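You operate a simulated robot arm through the tools that you are given. There is no shell and no other tool. Be economical: measure what you need, move in short steps, check, and stop when the job is done.

Carry out the task below with a simulated robot arm. There is one attempt and no reset: what you move stays moved.

Task
Put one of the eggs from the table top on the brown plate.

It is judged by the outcome, as a careful person would: the job done as asked, and still so three seconds after it is handed in. It fails if anything else is knocked over, pushed out of place, dropped, spilled or broken.

Robot
A 6-joint arm with a two-finger parallel gripper, fixed in place. Base frame: the origin is at the foot of the arm, x ahead of it, y to its left, z up; the work surface is at about z = 750. Lengths are in mm, angles in degrees, forces in N, time in s.
With the tool pointing down near the work surface it reaches from about 260 to 680 mm from the base axis. Its first joint turns from -66.0 to 66.0 degrees. Payload 2.9 kg.
The tool frame sits at the grasp point between the pads (the TCP): z along the fingers, y along the line on which they close. The tips reach 30 mm beyond it. The gripper opens to 110 mm. The fingers are 20 mm wide and 10 mm thick; the gripper's body (48 by 112 mm) begins 55 mm behind the TCP.
Orientation is that of the tool frame in the base frame, as a unit quaternion [x, y, z, w]. With the fingers straight down and closing along the base's y, the tool's x points along the base's -x, its y along +y and its z along -z.

Tools
- The arm moves only by the tool jog_arm. Its argument "motion" is text: rows parted by semicolons, each of 4 numbers parted by spaces: the shift along the tool's x, y, z in mm, then the turn about the tool's z in degrees. In form: dx dy dz spin; .... A call has 1 to 10 rows; each row shifts and turns the commanded pose from where the row before left it, along the tool's axes as they then stand. "gripper" is the finger opening in mm, from 0 to 110, set as the call begins (left out, the last holds). Each row takes 0.2 s and may step no farther than 50 mm and 8.6 degrees from the row before; otherwise, or with a gripper value out of range, the whole call is refused. A pose out of reach is approached as far as the arm can. The call stops where the force on the tool passes 40 N (or 10 N more than at its start, if that is more) or the arm is blocked; 0.2 s more then pass. Each finger travels about 108 mm/s and halts on what it meets, pressing with about 38 N; the grip force reading is that of the motor and also rises with nothing between the fingers. The clock runs only during rows and for 0.2 s after the last one: add rows that do not move to give the fingers time. It gives the time, the measured TCP pose, the force on the tool (base axes), the opening and the grip force at its end, in the units of the frame above (readings bear some noise).
- Cameras (640 x 400 px; columns grow to the right, rows downward): "scene" is fixed at [71.9, 420.8, 1403]; the picture's right is [-0.79, -0.61, 0.00], its down [-0.29, 0.38, -0.88] and it looks along [0.53, -0.70, -0.48] (base axes); focal length 360 px, centre (320, 200). "wrist" rides on the gripper at [72, 17, -103] in the tool frame; the picture's right is [-0.23, 0.97, 0.00], its down [-0.76, -0.18, -0.62] and it looks along [-0.61, -0.14, 0.78] (tool axes); focal length 222 px, centre (320, 200). There is no depth. A picture from a camera that has moved, and an enlarged one, comes with that camera's place and axes in the base frame and with its lens. The place of the scene camera against the robot may be out by one fixed shift of up to 18 mm in any direction.
- capture(camera): a new picture of that camera. It takes no simulated time.
- enlarge(camera, box): a new picture of the part [left, top, right, bottom] of that camera's present view, enlarged. It takes no simulated time.
- close_job(): hands the job in; it is judged then, once.

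Work in short steps. Places have to be worked out from the pictures, the camera data and where the tool is seen: move nearer, look again, correct. Check each grasp and each placing, and mend what went wrong. You have 90 turns and 42 pictures in all, those below and enlarged ones among them. Open the gripper and draw the arm clear of the work before you hand the job in, unless the task says otherwise; then end with one line.

The tools are called by a JSON object that holds its "fn" and its "kwargs". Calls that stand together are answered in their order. jog_arm: Moves the arm, as the interface text tells. Its arguments: {"type":"object","properties":{"motion":{"type":"string"},"gripper":{"type":"number"}},"required":["motion"]} The other tools are called the same way: capture (camera) takes a picture; enlarge (camera, box) takes an enlarged picture of a part of a camera's view; close_job () hands the job in.

At the start:

```text
clock: 0.0
ee_pos: [283.6, -255.9, 1071.0]
tcp_rot: [0.001, 1.0, 0.0, 0.0]
ft_force: [-0.4, 0.4, 0.4]
opening: 110.0
grasp_force: 0.0
```

scene: 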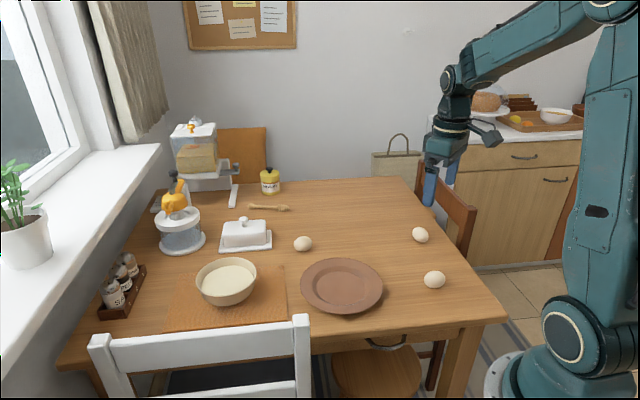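
wrist: 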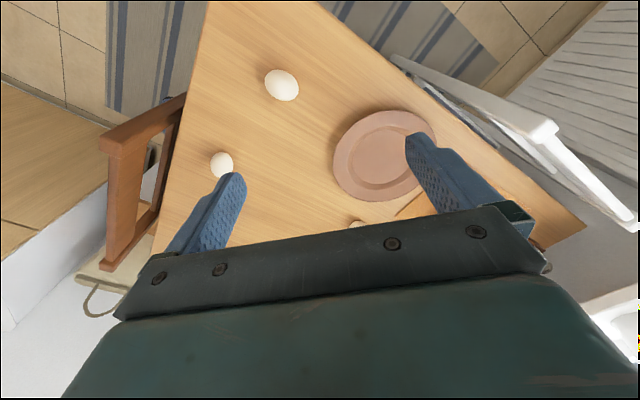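

The pictures put the nearest egg at about (276, -317) and the plate at about (449, -162). I'll move above the egg, still high, and look again.

{"fn": "jog_arm", "kwargs": {"motion": "2 -16 30 0; 2 -15 35 0; 2 -15 35 0; 2 -15 30 0; 0 0 0 0"}}

{"fn": "capture", "kwargs": {"camera": "wrist"}}

{"fn": "enlarge", "kwargs": {"camera": "scene", "box": [280, 130, 520, 330]}}

```text
clock: 1.2
ee_pos: [274.2, -318.0, 940.1]
tcp_rot: [-0.001, 1.0, 0.0, 0.0]
ft_force: [-0.6, 0.1, 0.0]
opening: 110.2
grasp_force: 0.0
```

```text
39 pictures are left
camera wrist: at [201.1, -300.0, 1042.1], right [0.23, 0.97, 0.0], down [0.76, -0.18, 0.62], along [0.61, -0.14, -0.78], focal length 222 px, centre (320, 200)
```

wrist: 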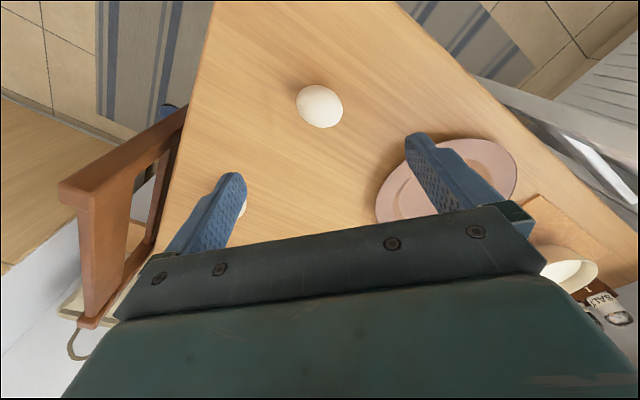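

```text
2.00 times, centred on (400, 230) of scene
camera zoom: at [71.9, 420.8, 1403.0], right [-0.79, -0.61, 0.0], down [-0.29, 0.38, -0.88], along [0.53, -0.7, -0.48], focal length 721 px, centre (160, 140)
```

zoom: 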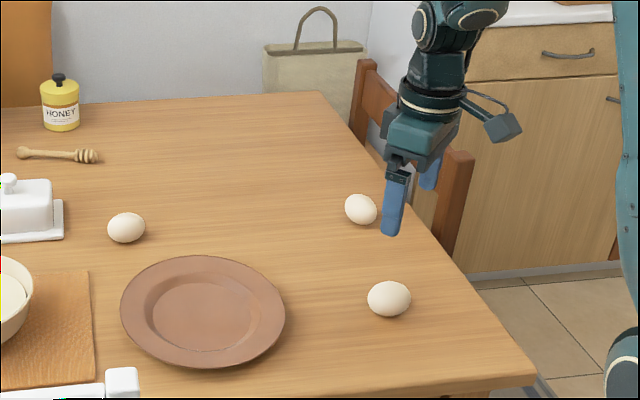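

The egg reads as (276, -317), with its long axis about 38° from base x towards +y. I'll turn the fingers to close across its short axis, go partway down and check.

{"fn": "jog_arm", "kwargs": {"motion": "-2 1 0 -7.6; 0 0 10 -7.6; 0 0 20 -7.6; 0 0 20 -7.6; 0 0 10 -7.6; 0 0 0 0"}}

{"fn": "capture", "kwargs": {"camera": "wrist"}}

{"fn": "enlarge", "kwargs": {"camera": "scene", "box": [370, 180, 490, 300]}}

```text
clock: 2.6
ee_pos: [276.3, -314.5, 882.6]
tcp_rot: [-0.326, 0.945, 0.001, 0.0]
ft_force: [0.1, -0.6, -0.2]
opening: 109.8
grasp_force: 0.1
```

```text
37 pictures are left
camera wrist: at [209.8, -345.8, 984.3], right [-0.42, 0.91, 0.0], down [0.71, 0.33, 0.62], along [0.56, 0.26, -0.78], focal length 222 px, centre (320, 200)
```

wrist: 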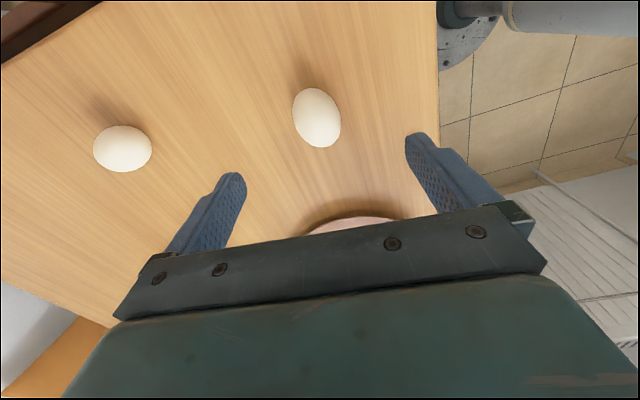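

```text
3.33 times, centred on (430, 240) of scene
camera zoom: at [71.9, 420.8, 1403.0], right [-0.79, -0.61, 0.0], down [-0.29, 0.38, -0.88], along [0.53, -0.7, -0.48], focal length 1201 px, centre (-47, 67)
```

zoom: 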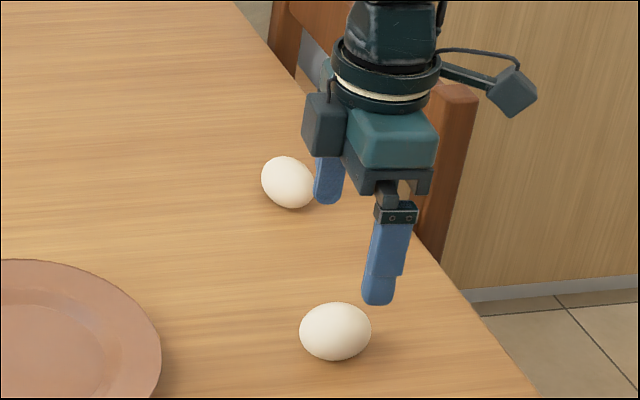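

The egg now reads (274.5, -318.5), about 43 mm across its short axis. I'll make a small correction and go down with the fingers open around it.

{"fn": "jog_arm", "kwargs": {"motion": "4 -2 20 0; 0 0 25 0; 0 0 20 0; 0 0 18 0; 0 0 0 0"}}

{"fn": "capture", "kwargs": {"camera": "wrist"}}

{"fn": "enlarge", "kwargs": {"camera": "scene", "box": [370, 180, 490, 300]}}

```text
clock: 3.8
ee_pos: [276.8, -319.5, 797.4]
tcp_rot: [-0.326, 0.945, 0.0, 0.0]
ft_force: [0.4, 0.1, 1.0]
opening: 110.1
grasp_force: 0.2
```

```text
35 pictures are left
camera wrist: at [210.2, -350.5, 900.1], right [-0.42, 0.91, 0.0], down [0.71, 0.33, 0.62], along [0.57, 0.26, -0.78], focal length 222 px, centre (320, 200)
```

wrist: 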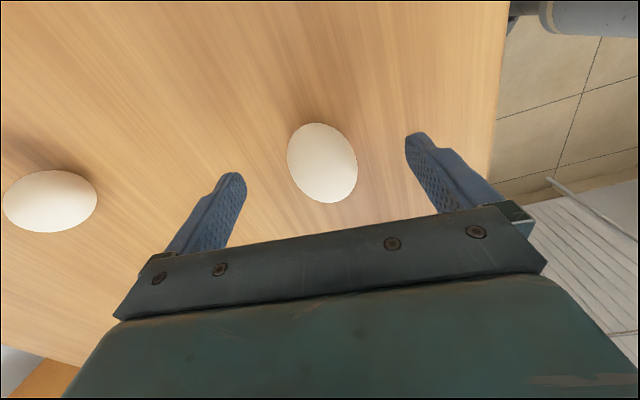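

```text
3.33 times, centred on (430, 240) of scene
camera zoom: at [71.9, 420.8, 1403.0], right [-0.79, -0.61, 0.0], down [-0.29, 0.38, -0.88], along [0.53, -0.7, -0.48], focal length 1201 px, centre (-47, 67)
```

zoom: 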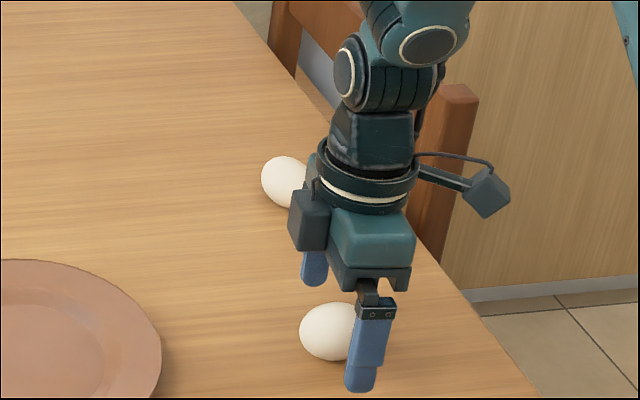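

The fingers straddle the egg, which sits at (274.5, -319.7) and is turned about 8° more than the gripper. I'll trim that, go down to grasp height and close to just short of contact.

{"fn": "jog_arm", "kwargs": {"motion": "2 1 6 -4; 0 0 7 -4; 0 0 0 0"}}

{"fn": "jog_arm", "kwargs": {"motion": "0 0 0 0; 0 0 0 0; 0 0 0 0", "gripper": 52}}

{"fn": "capture", "kwargs": {"camera": "wrist"}}

```text
clock: 4.6
ee_pos: [273.3, -320.0, 785.8]
tcp_rot: [-0.392, 0.92, -0.001, 0.001]
ft_force: [-0.8, 0.5, 0.6]
opening: 109.9
grasp_force: 0.0
```

```text
clock: 5.4
ee_pos: [272.2, -320.3, 786.5]
tcp_rot: [-0.39, 0.921, 0.0, 0.0]
ft_force: [-0.5, -0.4, -0.2]
opening: 52.2
grasp_force: 0.1
```

```text
33 pictures are left
camera wrist: at [211.1, -359.6, 888.2], right [-0.54, 0.84, 0.0], down [0.66, 0.42, 0.62], along [0.52, 0.34, -0.78], focal length 222 px, centre (320, 200)
```

wrist: 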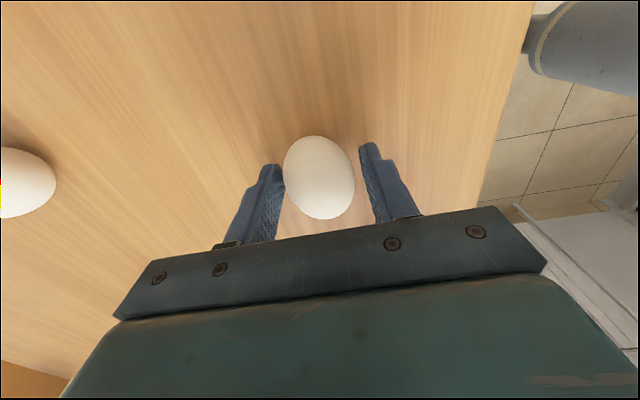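

The egg is centred between the fingers to within about 2 mm, so I'll close on it.

{"fn": "jog_arm", "kwargs": {"motion": "0 0 0 0; 0 0 0 0", "gripper": 40}}

```text
clock: 6.0
ee_pos: [272.7, -319.1, 786.8]
tcp_rot: [-0.391, 0.921, 0.0, 0.001]
ft_force: [-0.1, -0.4, 0.4]
opening: 42.1
grasp_force: 38.0
```

The fingers stopped at 42 mm with grip force, which matches the egg's width. I'll lift it and check.

{"fn": "jog_arm", "kwargs": {"motion": "0 0 -8 0; 0 0 -20 0; 0 0 -25 0; 0 0 -25 0; 0 0 -20 0; 0 0 0 0"}}

{"fn": "capture", "kwargs": {"camera": "wrist"}}

```text
clock: 7.4
ee_pos: [272.2, -322.0, 884.0]
tcp_rot: [-0.391, 0.921, 0.0, 0.0]
ft_force: [-0.4, 0.2, -0.8]
opening: 41.9
grasp_force: 38.1
```

```text
32 pictures are left
camera wrist: at [209.7, -361.7, 985.6], right [-0.54, 0.84, 0.0], down [0.66, 0.42, 0.62], along [0.52, 0.34, -0.78], focal length 222 px, centre (320, 200)
```

wrist: 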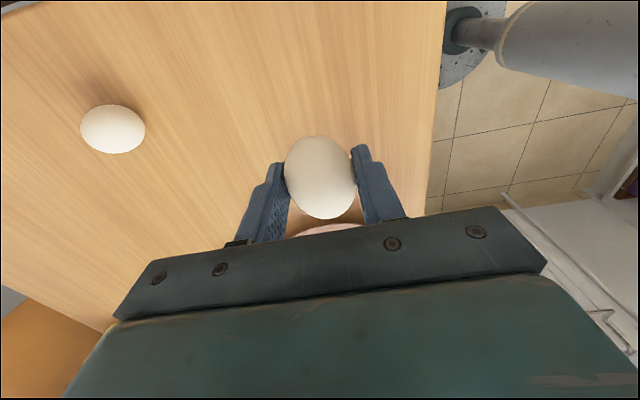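

The egg is held firmly. I'll carry it about 240 mm over to the plate at this height, then locate the plate again.

{"fn": "jog_arm", "kwargs": {"motion": "-15 -1 -5 0; -30 -2 -5 0; -40 -3 0 0; -40 -3 0 0; -40 -3 0 0; -40 -3 0 0; -25 -1 0 0; -8 0 0 0; 0 0 0 0"}}

{"fn": "capture", "kwargs": {"camera": "wrist"}}

{"fn": "capture", "kwargs": {"camera": "scene"}}

```text
clock: 9.4
ee_pos: [450.7, -159.3, 892.6]
tcp_rot: [-0.391, 0.92, 0.0, -0.001]
ft_force: [-0.6, -0.2, -0.1]
opening: 41.7
grasp_force: 38.4
```

```text
31 pictures are left
camera wrist: at [387.7, -199.4, 995.4], right [-0.54, 0.84, 0.0], down [0.66, 0.42, 0.62], along [0.52, 0.34, -0.78], focal length 222 px, centre (320, 200)
```

wrist: 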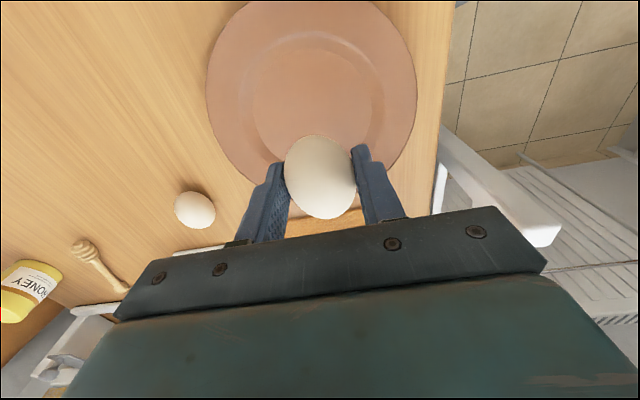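

```text
30 pictures are left
```

scene: 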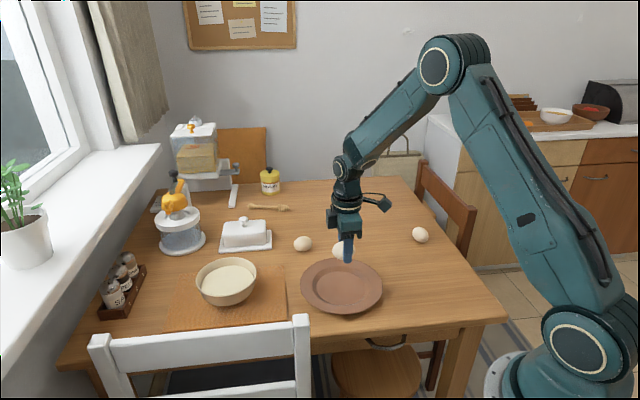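

The egg is over the far part of the plate. The plate's centre reads about (439, -171), so I shift 15 mm back and go down to just above it.

{"fn": "jog_arm", "kwargs": {"motion": "8 0 15 0; 7 0 25 0; 0 0 20 0; 0 0 12 0; 0 0 0 0"}}

{"fn": "capture", "kwargs": {"camera": "wrist"}}

{"fn": "enlarge", "kwargs": {"camera": "scene", "box": [270, 220, 410, 330]}}

```text
clock: 10.6
ee_pos: [438.8, -173.2, 821.1]
tcp_rot: [-0.39, 0.921, 0.0, 0.0]
ft_force: [-0.5, -0.1, 0.1]
opening: 41.6
grasp_force: 38.4
```

```text
29 pictures are left
camera wrist: at [376.5, -211.7, 923.7], right [-0.54, 0.84, 0.0], down [0.66, 0.42, 0.62], along [0.52, 0.34, -0.78], focal length 222 px, centre (320, 200)
```

wrist: 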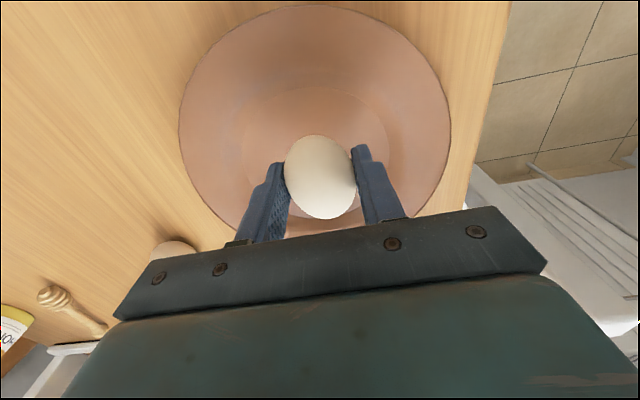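

```text
3.64 times, centred on (340, 275) of scene
camera zoom: at [71.9, 420.8, 1403.0], right [-0.79, -0.61, 0.0], down [-0.29, 0.38, -0.88], along [0.53, -0.7, -0.48], focal length 1310 px, centre (247, -73)
```

zoom: 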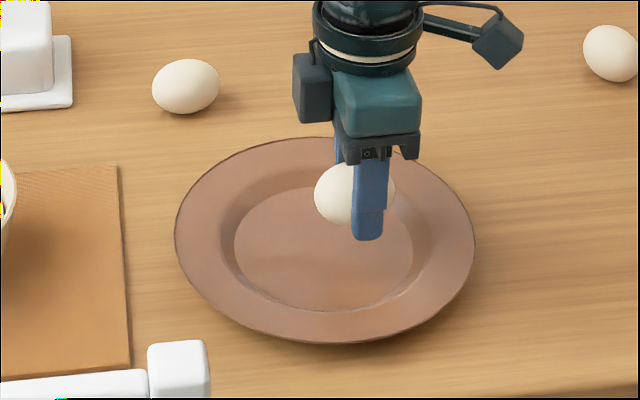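

The inner plate centre reads about (442, -172) and the egg is above it. Now I'll lower it slowly and watch the force.

{"fn": "jog_arm", "kwargs": {"motion": "-2 0 8 0; 0 0 6 0; 0 0 4 0; 0 0 2 0; 0 0 0 0"}}

{"fn": "jog_arm", "kwargs": {"motion": "0 0 2 0; 0 0 1 0; 0 0 0 0"}}

{"fn": "enlarge", "kwargs": {"camera": "scene", "box": [300, 235, 400, 315]}}

```text
clock: 11.8
ee_pos: [440.9, -169.6, 801.4]
tcp_rot: [-0.391, 0.92, 0.001, 0.0]
ft_force: [-1.1, -1.1, -0.2]
opening: 41.9
grasp_force: 37.7
```

```text
clock: 12.6
ee_pos: [441.4, -171.2, 799.4]
tcp_rot: [-0.391, 0.92, 0.0, 0.0]
ft_force: [-0.4, -0.2, -0.6]
opening: 41.8
grasp_force: 37.9
```

```text
5.00 times, centred on (350, 275) of scene
camera zoom: at [71.9, 420.8, 1403.0], right [-0.79, -0.61, 0.0], down [-0.29, 0.38, -0.88], along [0.53, -0.7, -0.48], focal length 1802 px, centre (170, -175)
```

zoom: 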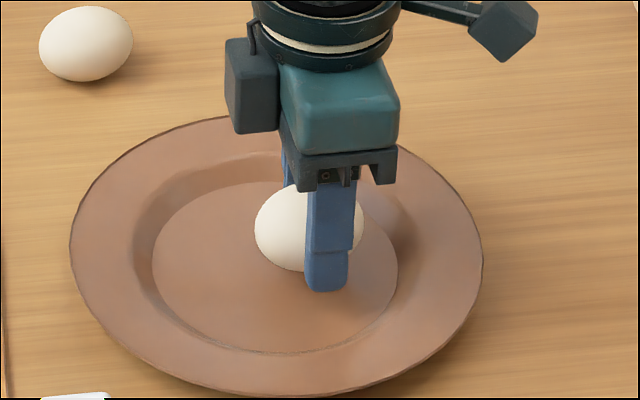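

There's no contact yet at z≈799.5, so I keep going down in 1–2 mm steps.

{"fn": "jog_arm", "kwargs": {"motion": "0 0 1.5 0; 0 0 1.5 0; 0 0 0 0"}}

{"fn": "jog_arm", "kwargs": {"motion": "0 0 1 0; 0 0 1 0; 0 0 0 0"}}

```text
clock: 13.4
ee_pos: [441.3, -169.7, 795.1]
tcp_rot: [-0.391, 0.92, 0.0, -0.001]
ft_force: [0.5, 0.3, -1.1]
opening: 41.9
grasp_force: 38.0
```

```text
clock: 14.2
ee_pos: [440.7, -169.7, 794.8]
tcp_rot: [-0.391, 0.92, -0.001, 0.0]
ft_force: [-0.3, -0.1, 0.2]
opening: 41.7
grasp_force: 38.7
```

Still no contact at about 794.5, so I continue in 1 mm steps.

{"fn": "jog_arm", "kwargs": {"motion": "0 0 1 0; 0 0 0 0"}}

{"fn": "jog_arm", "kwargs": {"motion": "0 0 1 0; 0 0 0 0"}}

```text
clock: 14.8
ee_pos: [440.7, -170.2, 792.1]
tcp_rot: [-0.391, 0.92, 0.0, 0.0]
ft_force: [-0.1, 0.3, -0.5]
opening: 41.6
grasp_force: 37.7
```

```text
clock: 15.4
ee_pos: [442.5, -170.1, 791.1]
tcp_rot: [-0.391, 0.921, 0.001, 0.0]
ft_force: [-0.8, 0.4, 1.3]
opening: 41.6
grasp_force: 37.9
```

The force is up slightly (1.3 N), which could just be noise. One more millimetre and another reading.

{"fn": "jog_arm", "kwargs": {"motion": "0 0 1 0; 0 0 0 0"}}

{"fn": "enlarge", "kwargs": {"camera": "scene", "box": [300, 235, 400, 315]}}

```text
clock: 16.0
ee_pos: [443.3, -168.3, 792.5]
tcp_rot: [-0.391, 0.92, 0.0, 0.0]
ft_force: [-7.6, 4.5, 24.3]
opening: 41.7
grasp_force: 38.6
```

```text
5.00 times, centred on (350, 275) of scene
camera zoom: at [71.4, 421.1, 1403.0], right [-0.79, -0.61, 0.0], down [-0.29, 0.38, -0.88], along [0.53, -0.7, -0.48], focal length 1802 px, centre (170, -175)
```

zoom: 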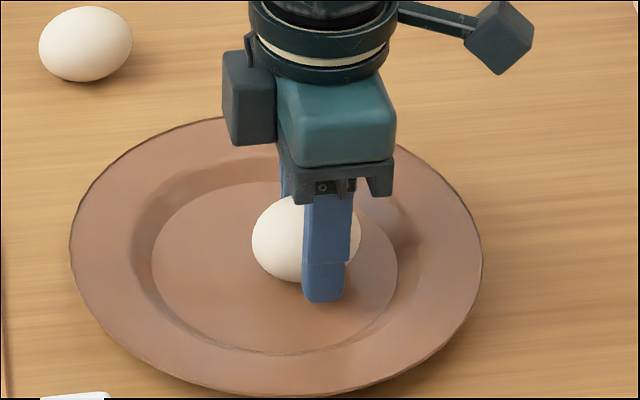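

The egg touched the plate, at 24 N. I ease up 0.8 mm and open the fingers in small increments so it doesn't roll.

{"fn": "jog_arm", "kwargs": {"motion": "0 0 -0.8 0; 0 0 0 0"}}

{"fn": "jog_arm", "kwargs": {"motion": "0 0 0 0; 0 0 0 0", "gripper": 44}}

{"fn": "jog_arm", "kwargs": {"motion": "0 0 0 0; 0 0 0 0; 0 0 0 0", "gripper": 50}}

{"fn": "capture", "kwargs": {"camera": "wrist"}}

```text
clock: 16.6
ee_pos: [442.7, -170.2, 790.7]
tcp_rot: [-0.391, 0.92, 0.0, 0.0]
ft_force: [-2.4, 4.4, 13.2]
opening: 41.6
grasp_force: 38.0
```

```text
clock: 17.2
ee_pos: [442.6, -170.7, 790.7]
tcp_rot: [-0.391, 0.92, 0.001, 0.0]
ft_force: [0.4, 0.5, -0.5]
opening: 44.1
grasp_force: 0.1
```

```text
clock: 18.0
ee_pos: [443.0, -170.6, 791.1]
tcp_rot: [-0.391, 0.92, 0.0, 0.0]
ft_force: [0.0, -0.2, 0.1]
opening: 50.1
grasp_force: 0.0
```

```text
25 pictures are left
camera wrist: at [380.3, -210.1, 893.1], right [-0.54, 0.84, 0.0], down [0.66, 0.42, 0.62], along [0.52, 0.34, -0.78], focal length 222 px, centre (320, 200)
```

wrist: 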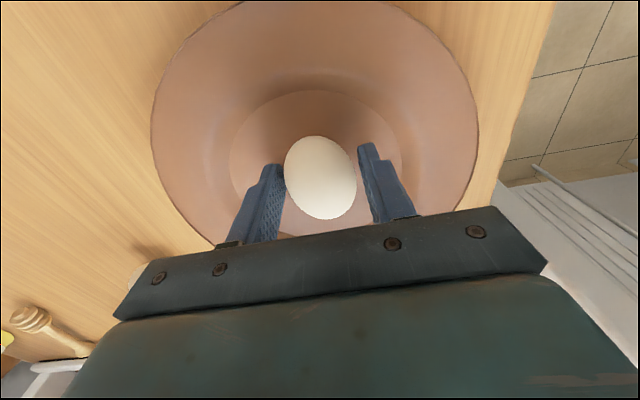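

The egg is free and resting in the plate's well. I'll open a little more and go straight up.

{"fn": "jog_arm", "kwargs": {"motion": "0 0 0 0; 0 0 0 0; 0 0 -5 0; 0 0 -15 0; 0 0 -30 0; 0 0 -40 0; 0 0 -40 0; 0 0 -20 0; 0 0 0 0", "gripper": 62}}

{"fn": "capture", "kwargs": {"camera": "wrist"}}

{"fn": "capture", "kwargs": {"camera": "scene"}}

```text
clock: 20.0
ee_pos: [440.6, -169.9, 941.0]
tcp_rot: [-0.391, 0.92, 0.0, 0.0]
ft_force: [0.2, -0.1, -0.8]
opening: 61.9
grasp_force: 0.1
```

```text
24 pictures are left
camera wrist: at [378.3, -209.2, 1043.9], right [-0.54, 0.84, 0.0], down [0.66, 0.42, 0.62], along [0.52, 0.34, -0.78], focal length 222 px, centre (320, 200)
```

wrist: 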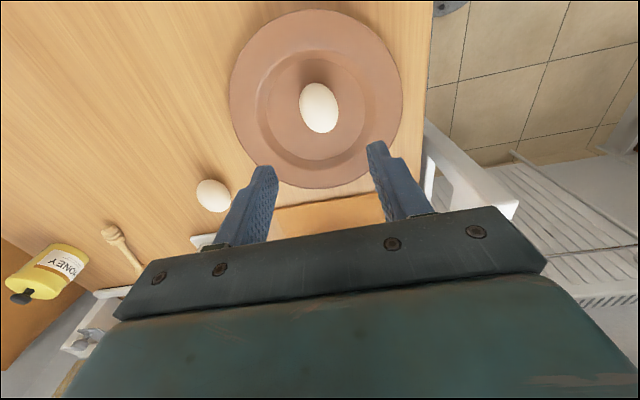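

```text
23 pictures are left
```

scene: 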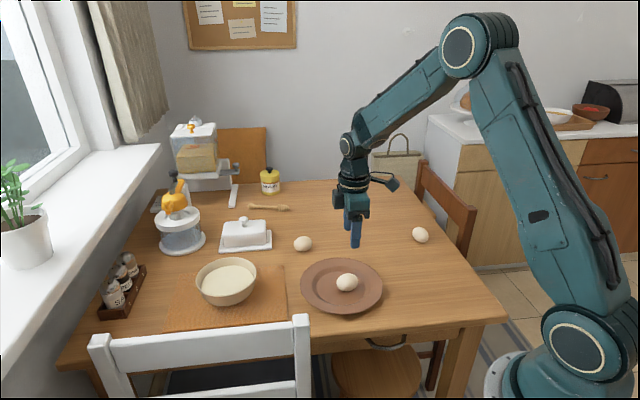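

The egg rests in the middle of the plate, and everything else is where it was. I'll open the gripper and draw the arm up and away, then hand in.

{"fn": "jog_arm", "kwargs": {"motion": "20 0 -30 0; 40 0 -25 0; 40 0 -20 0; 40 0 0 0; 20 0 0 0; 0 0 0 0; 0 0 0 0", "gripper": 110}}

{"fn": "enlarge", "kwargs": {"camera": "scene", "box": [270, 220, 410, 330]}}

```text
clock: 21.6
ee_pos: [329.4, -282.6, 1017.5]
tcp_rot: [-0.391, 0.921, 0.0, 0.001]
ft_force: [0.5, 0.7, 0.5]
opening: 110.1
grasp_force: 0.1
```

```text
3.64 times, centred on (340, 275) of scene
camera zoom: at [71.9, 420.8, 1403.0], right [-0.79, -0.61, 0.0], down [-0.29, 0.38, -0.88], along [0.53, -0.7, -0.48], focal length 1310 px, centre (247, -73)
```

zoom: 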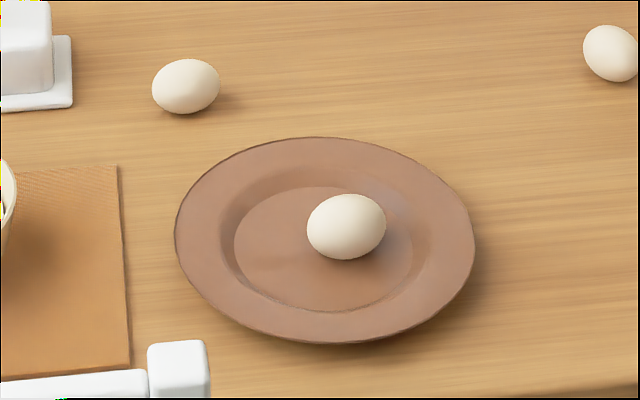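

The egg is at rest on the plate and the arm is clear, so I'm handing in.

{"fn": "close_job", "kwargs": {}}

```text
The job is handed in.
```

One egg from the table top is now resting on the brown plate; nothing else was moved, and the arm is clear with the gripper open.
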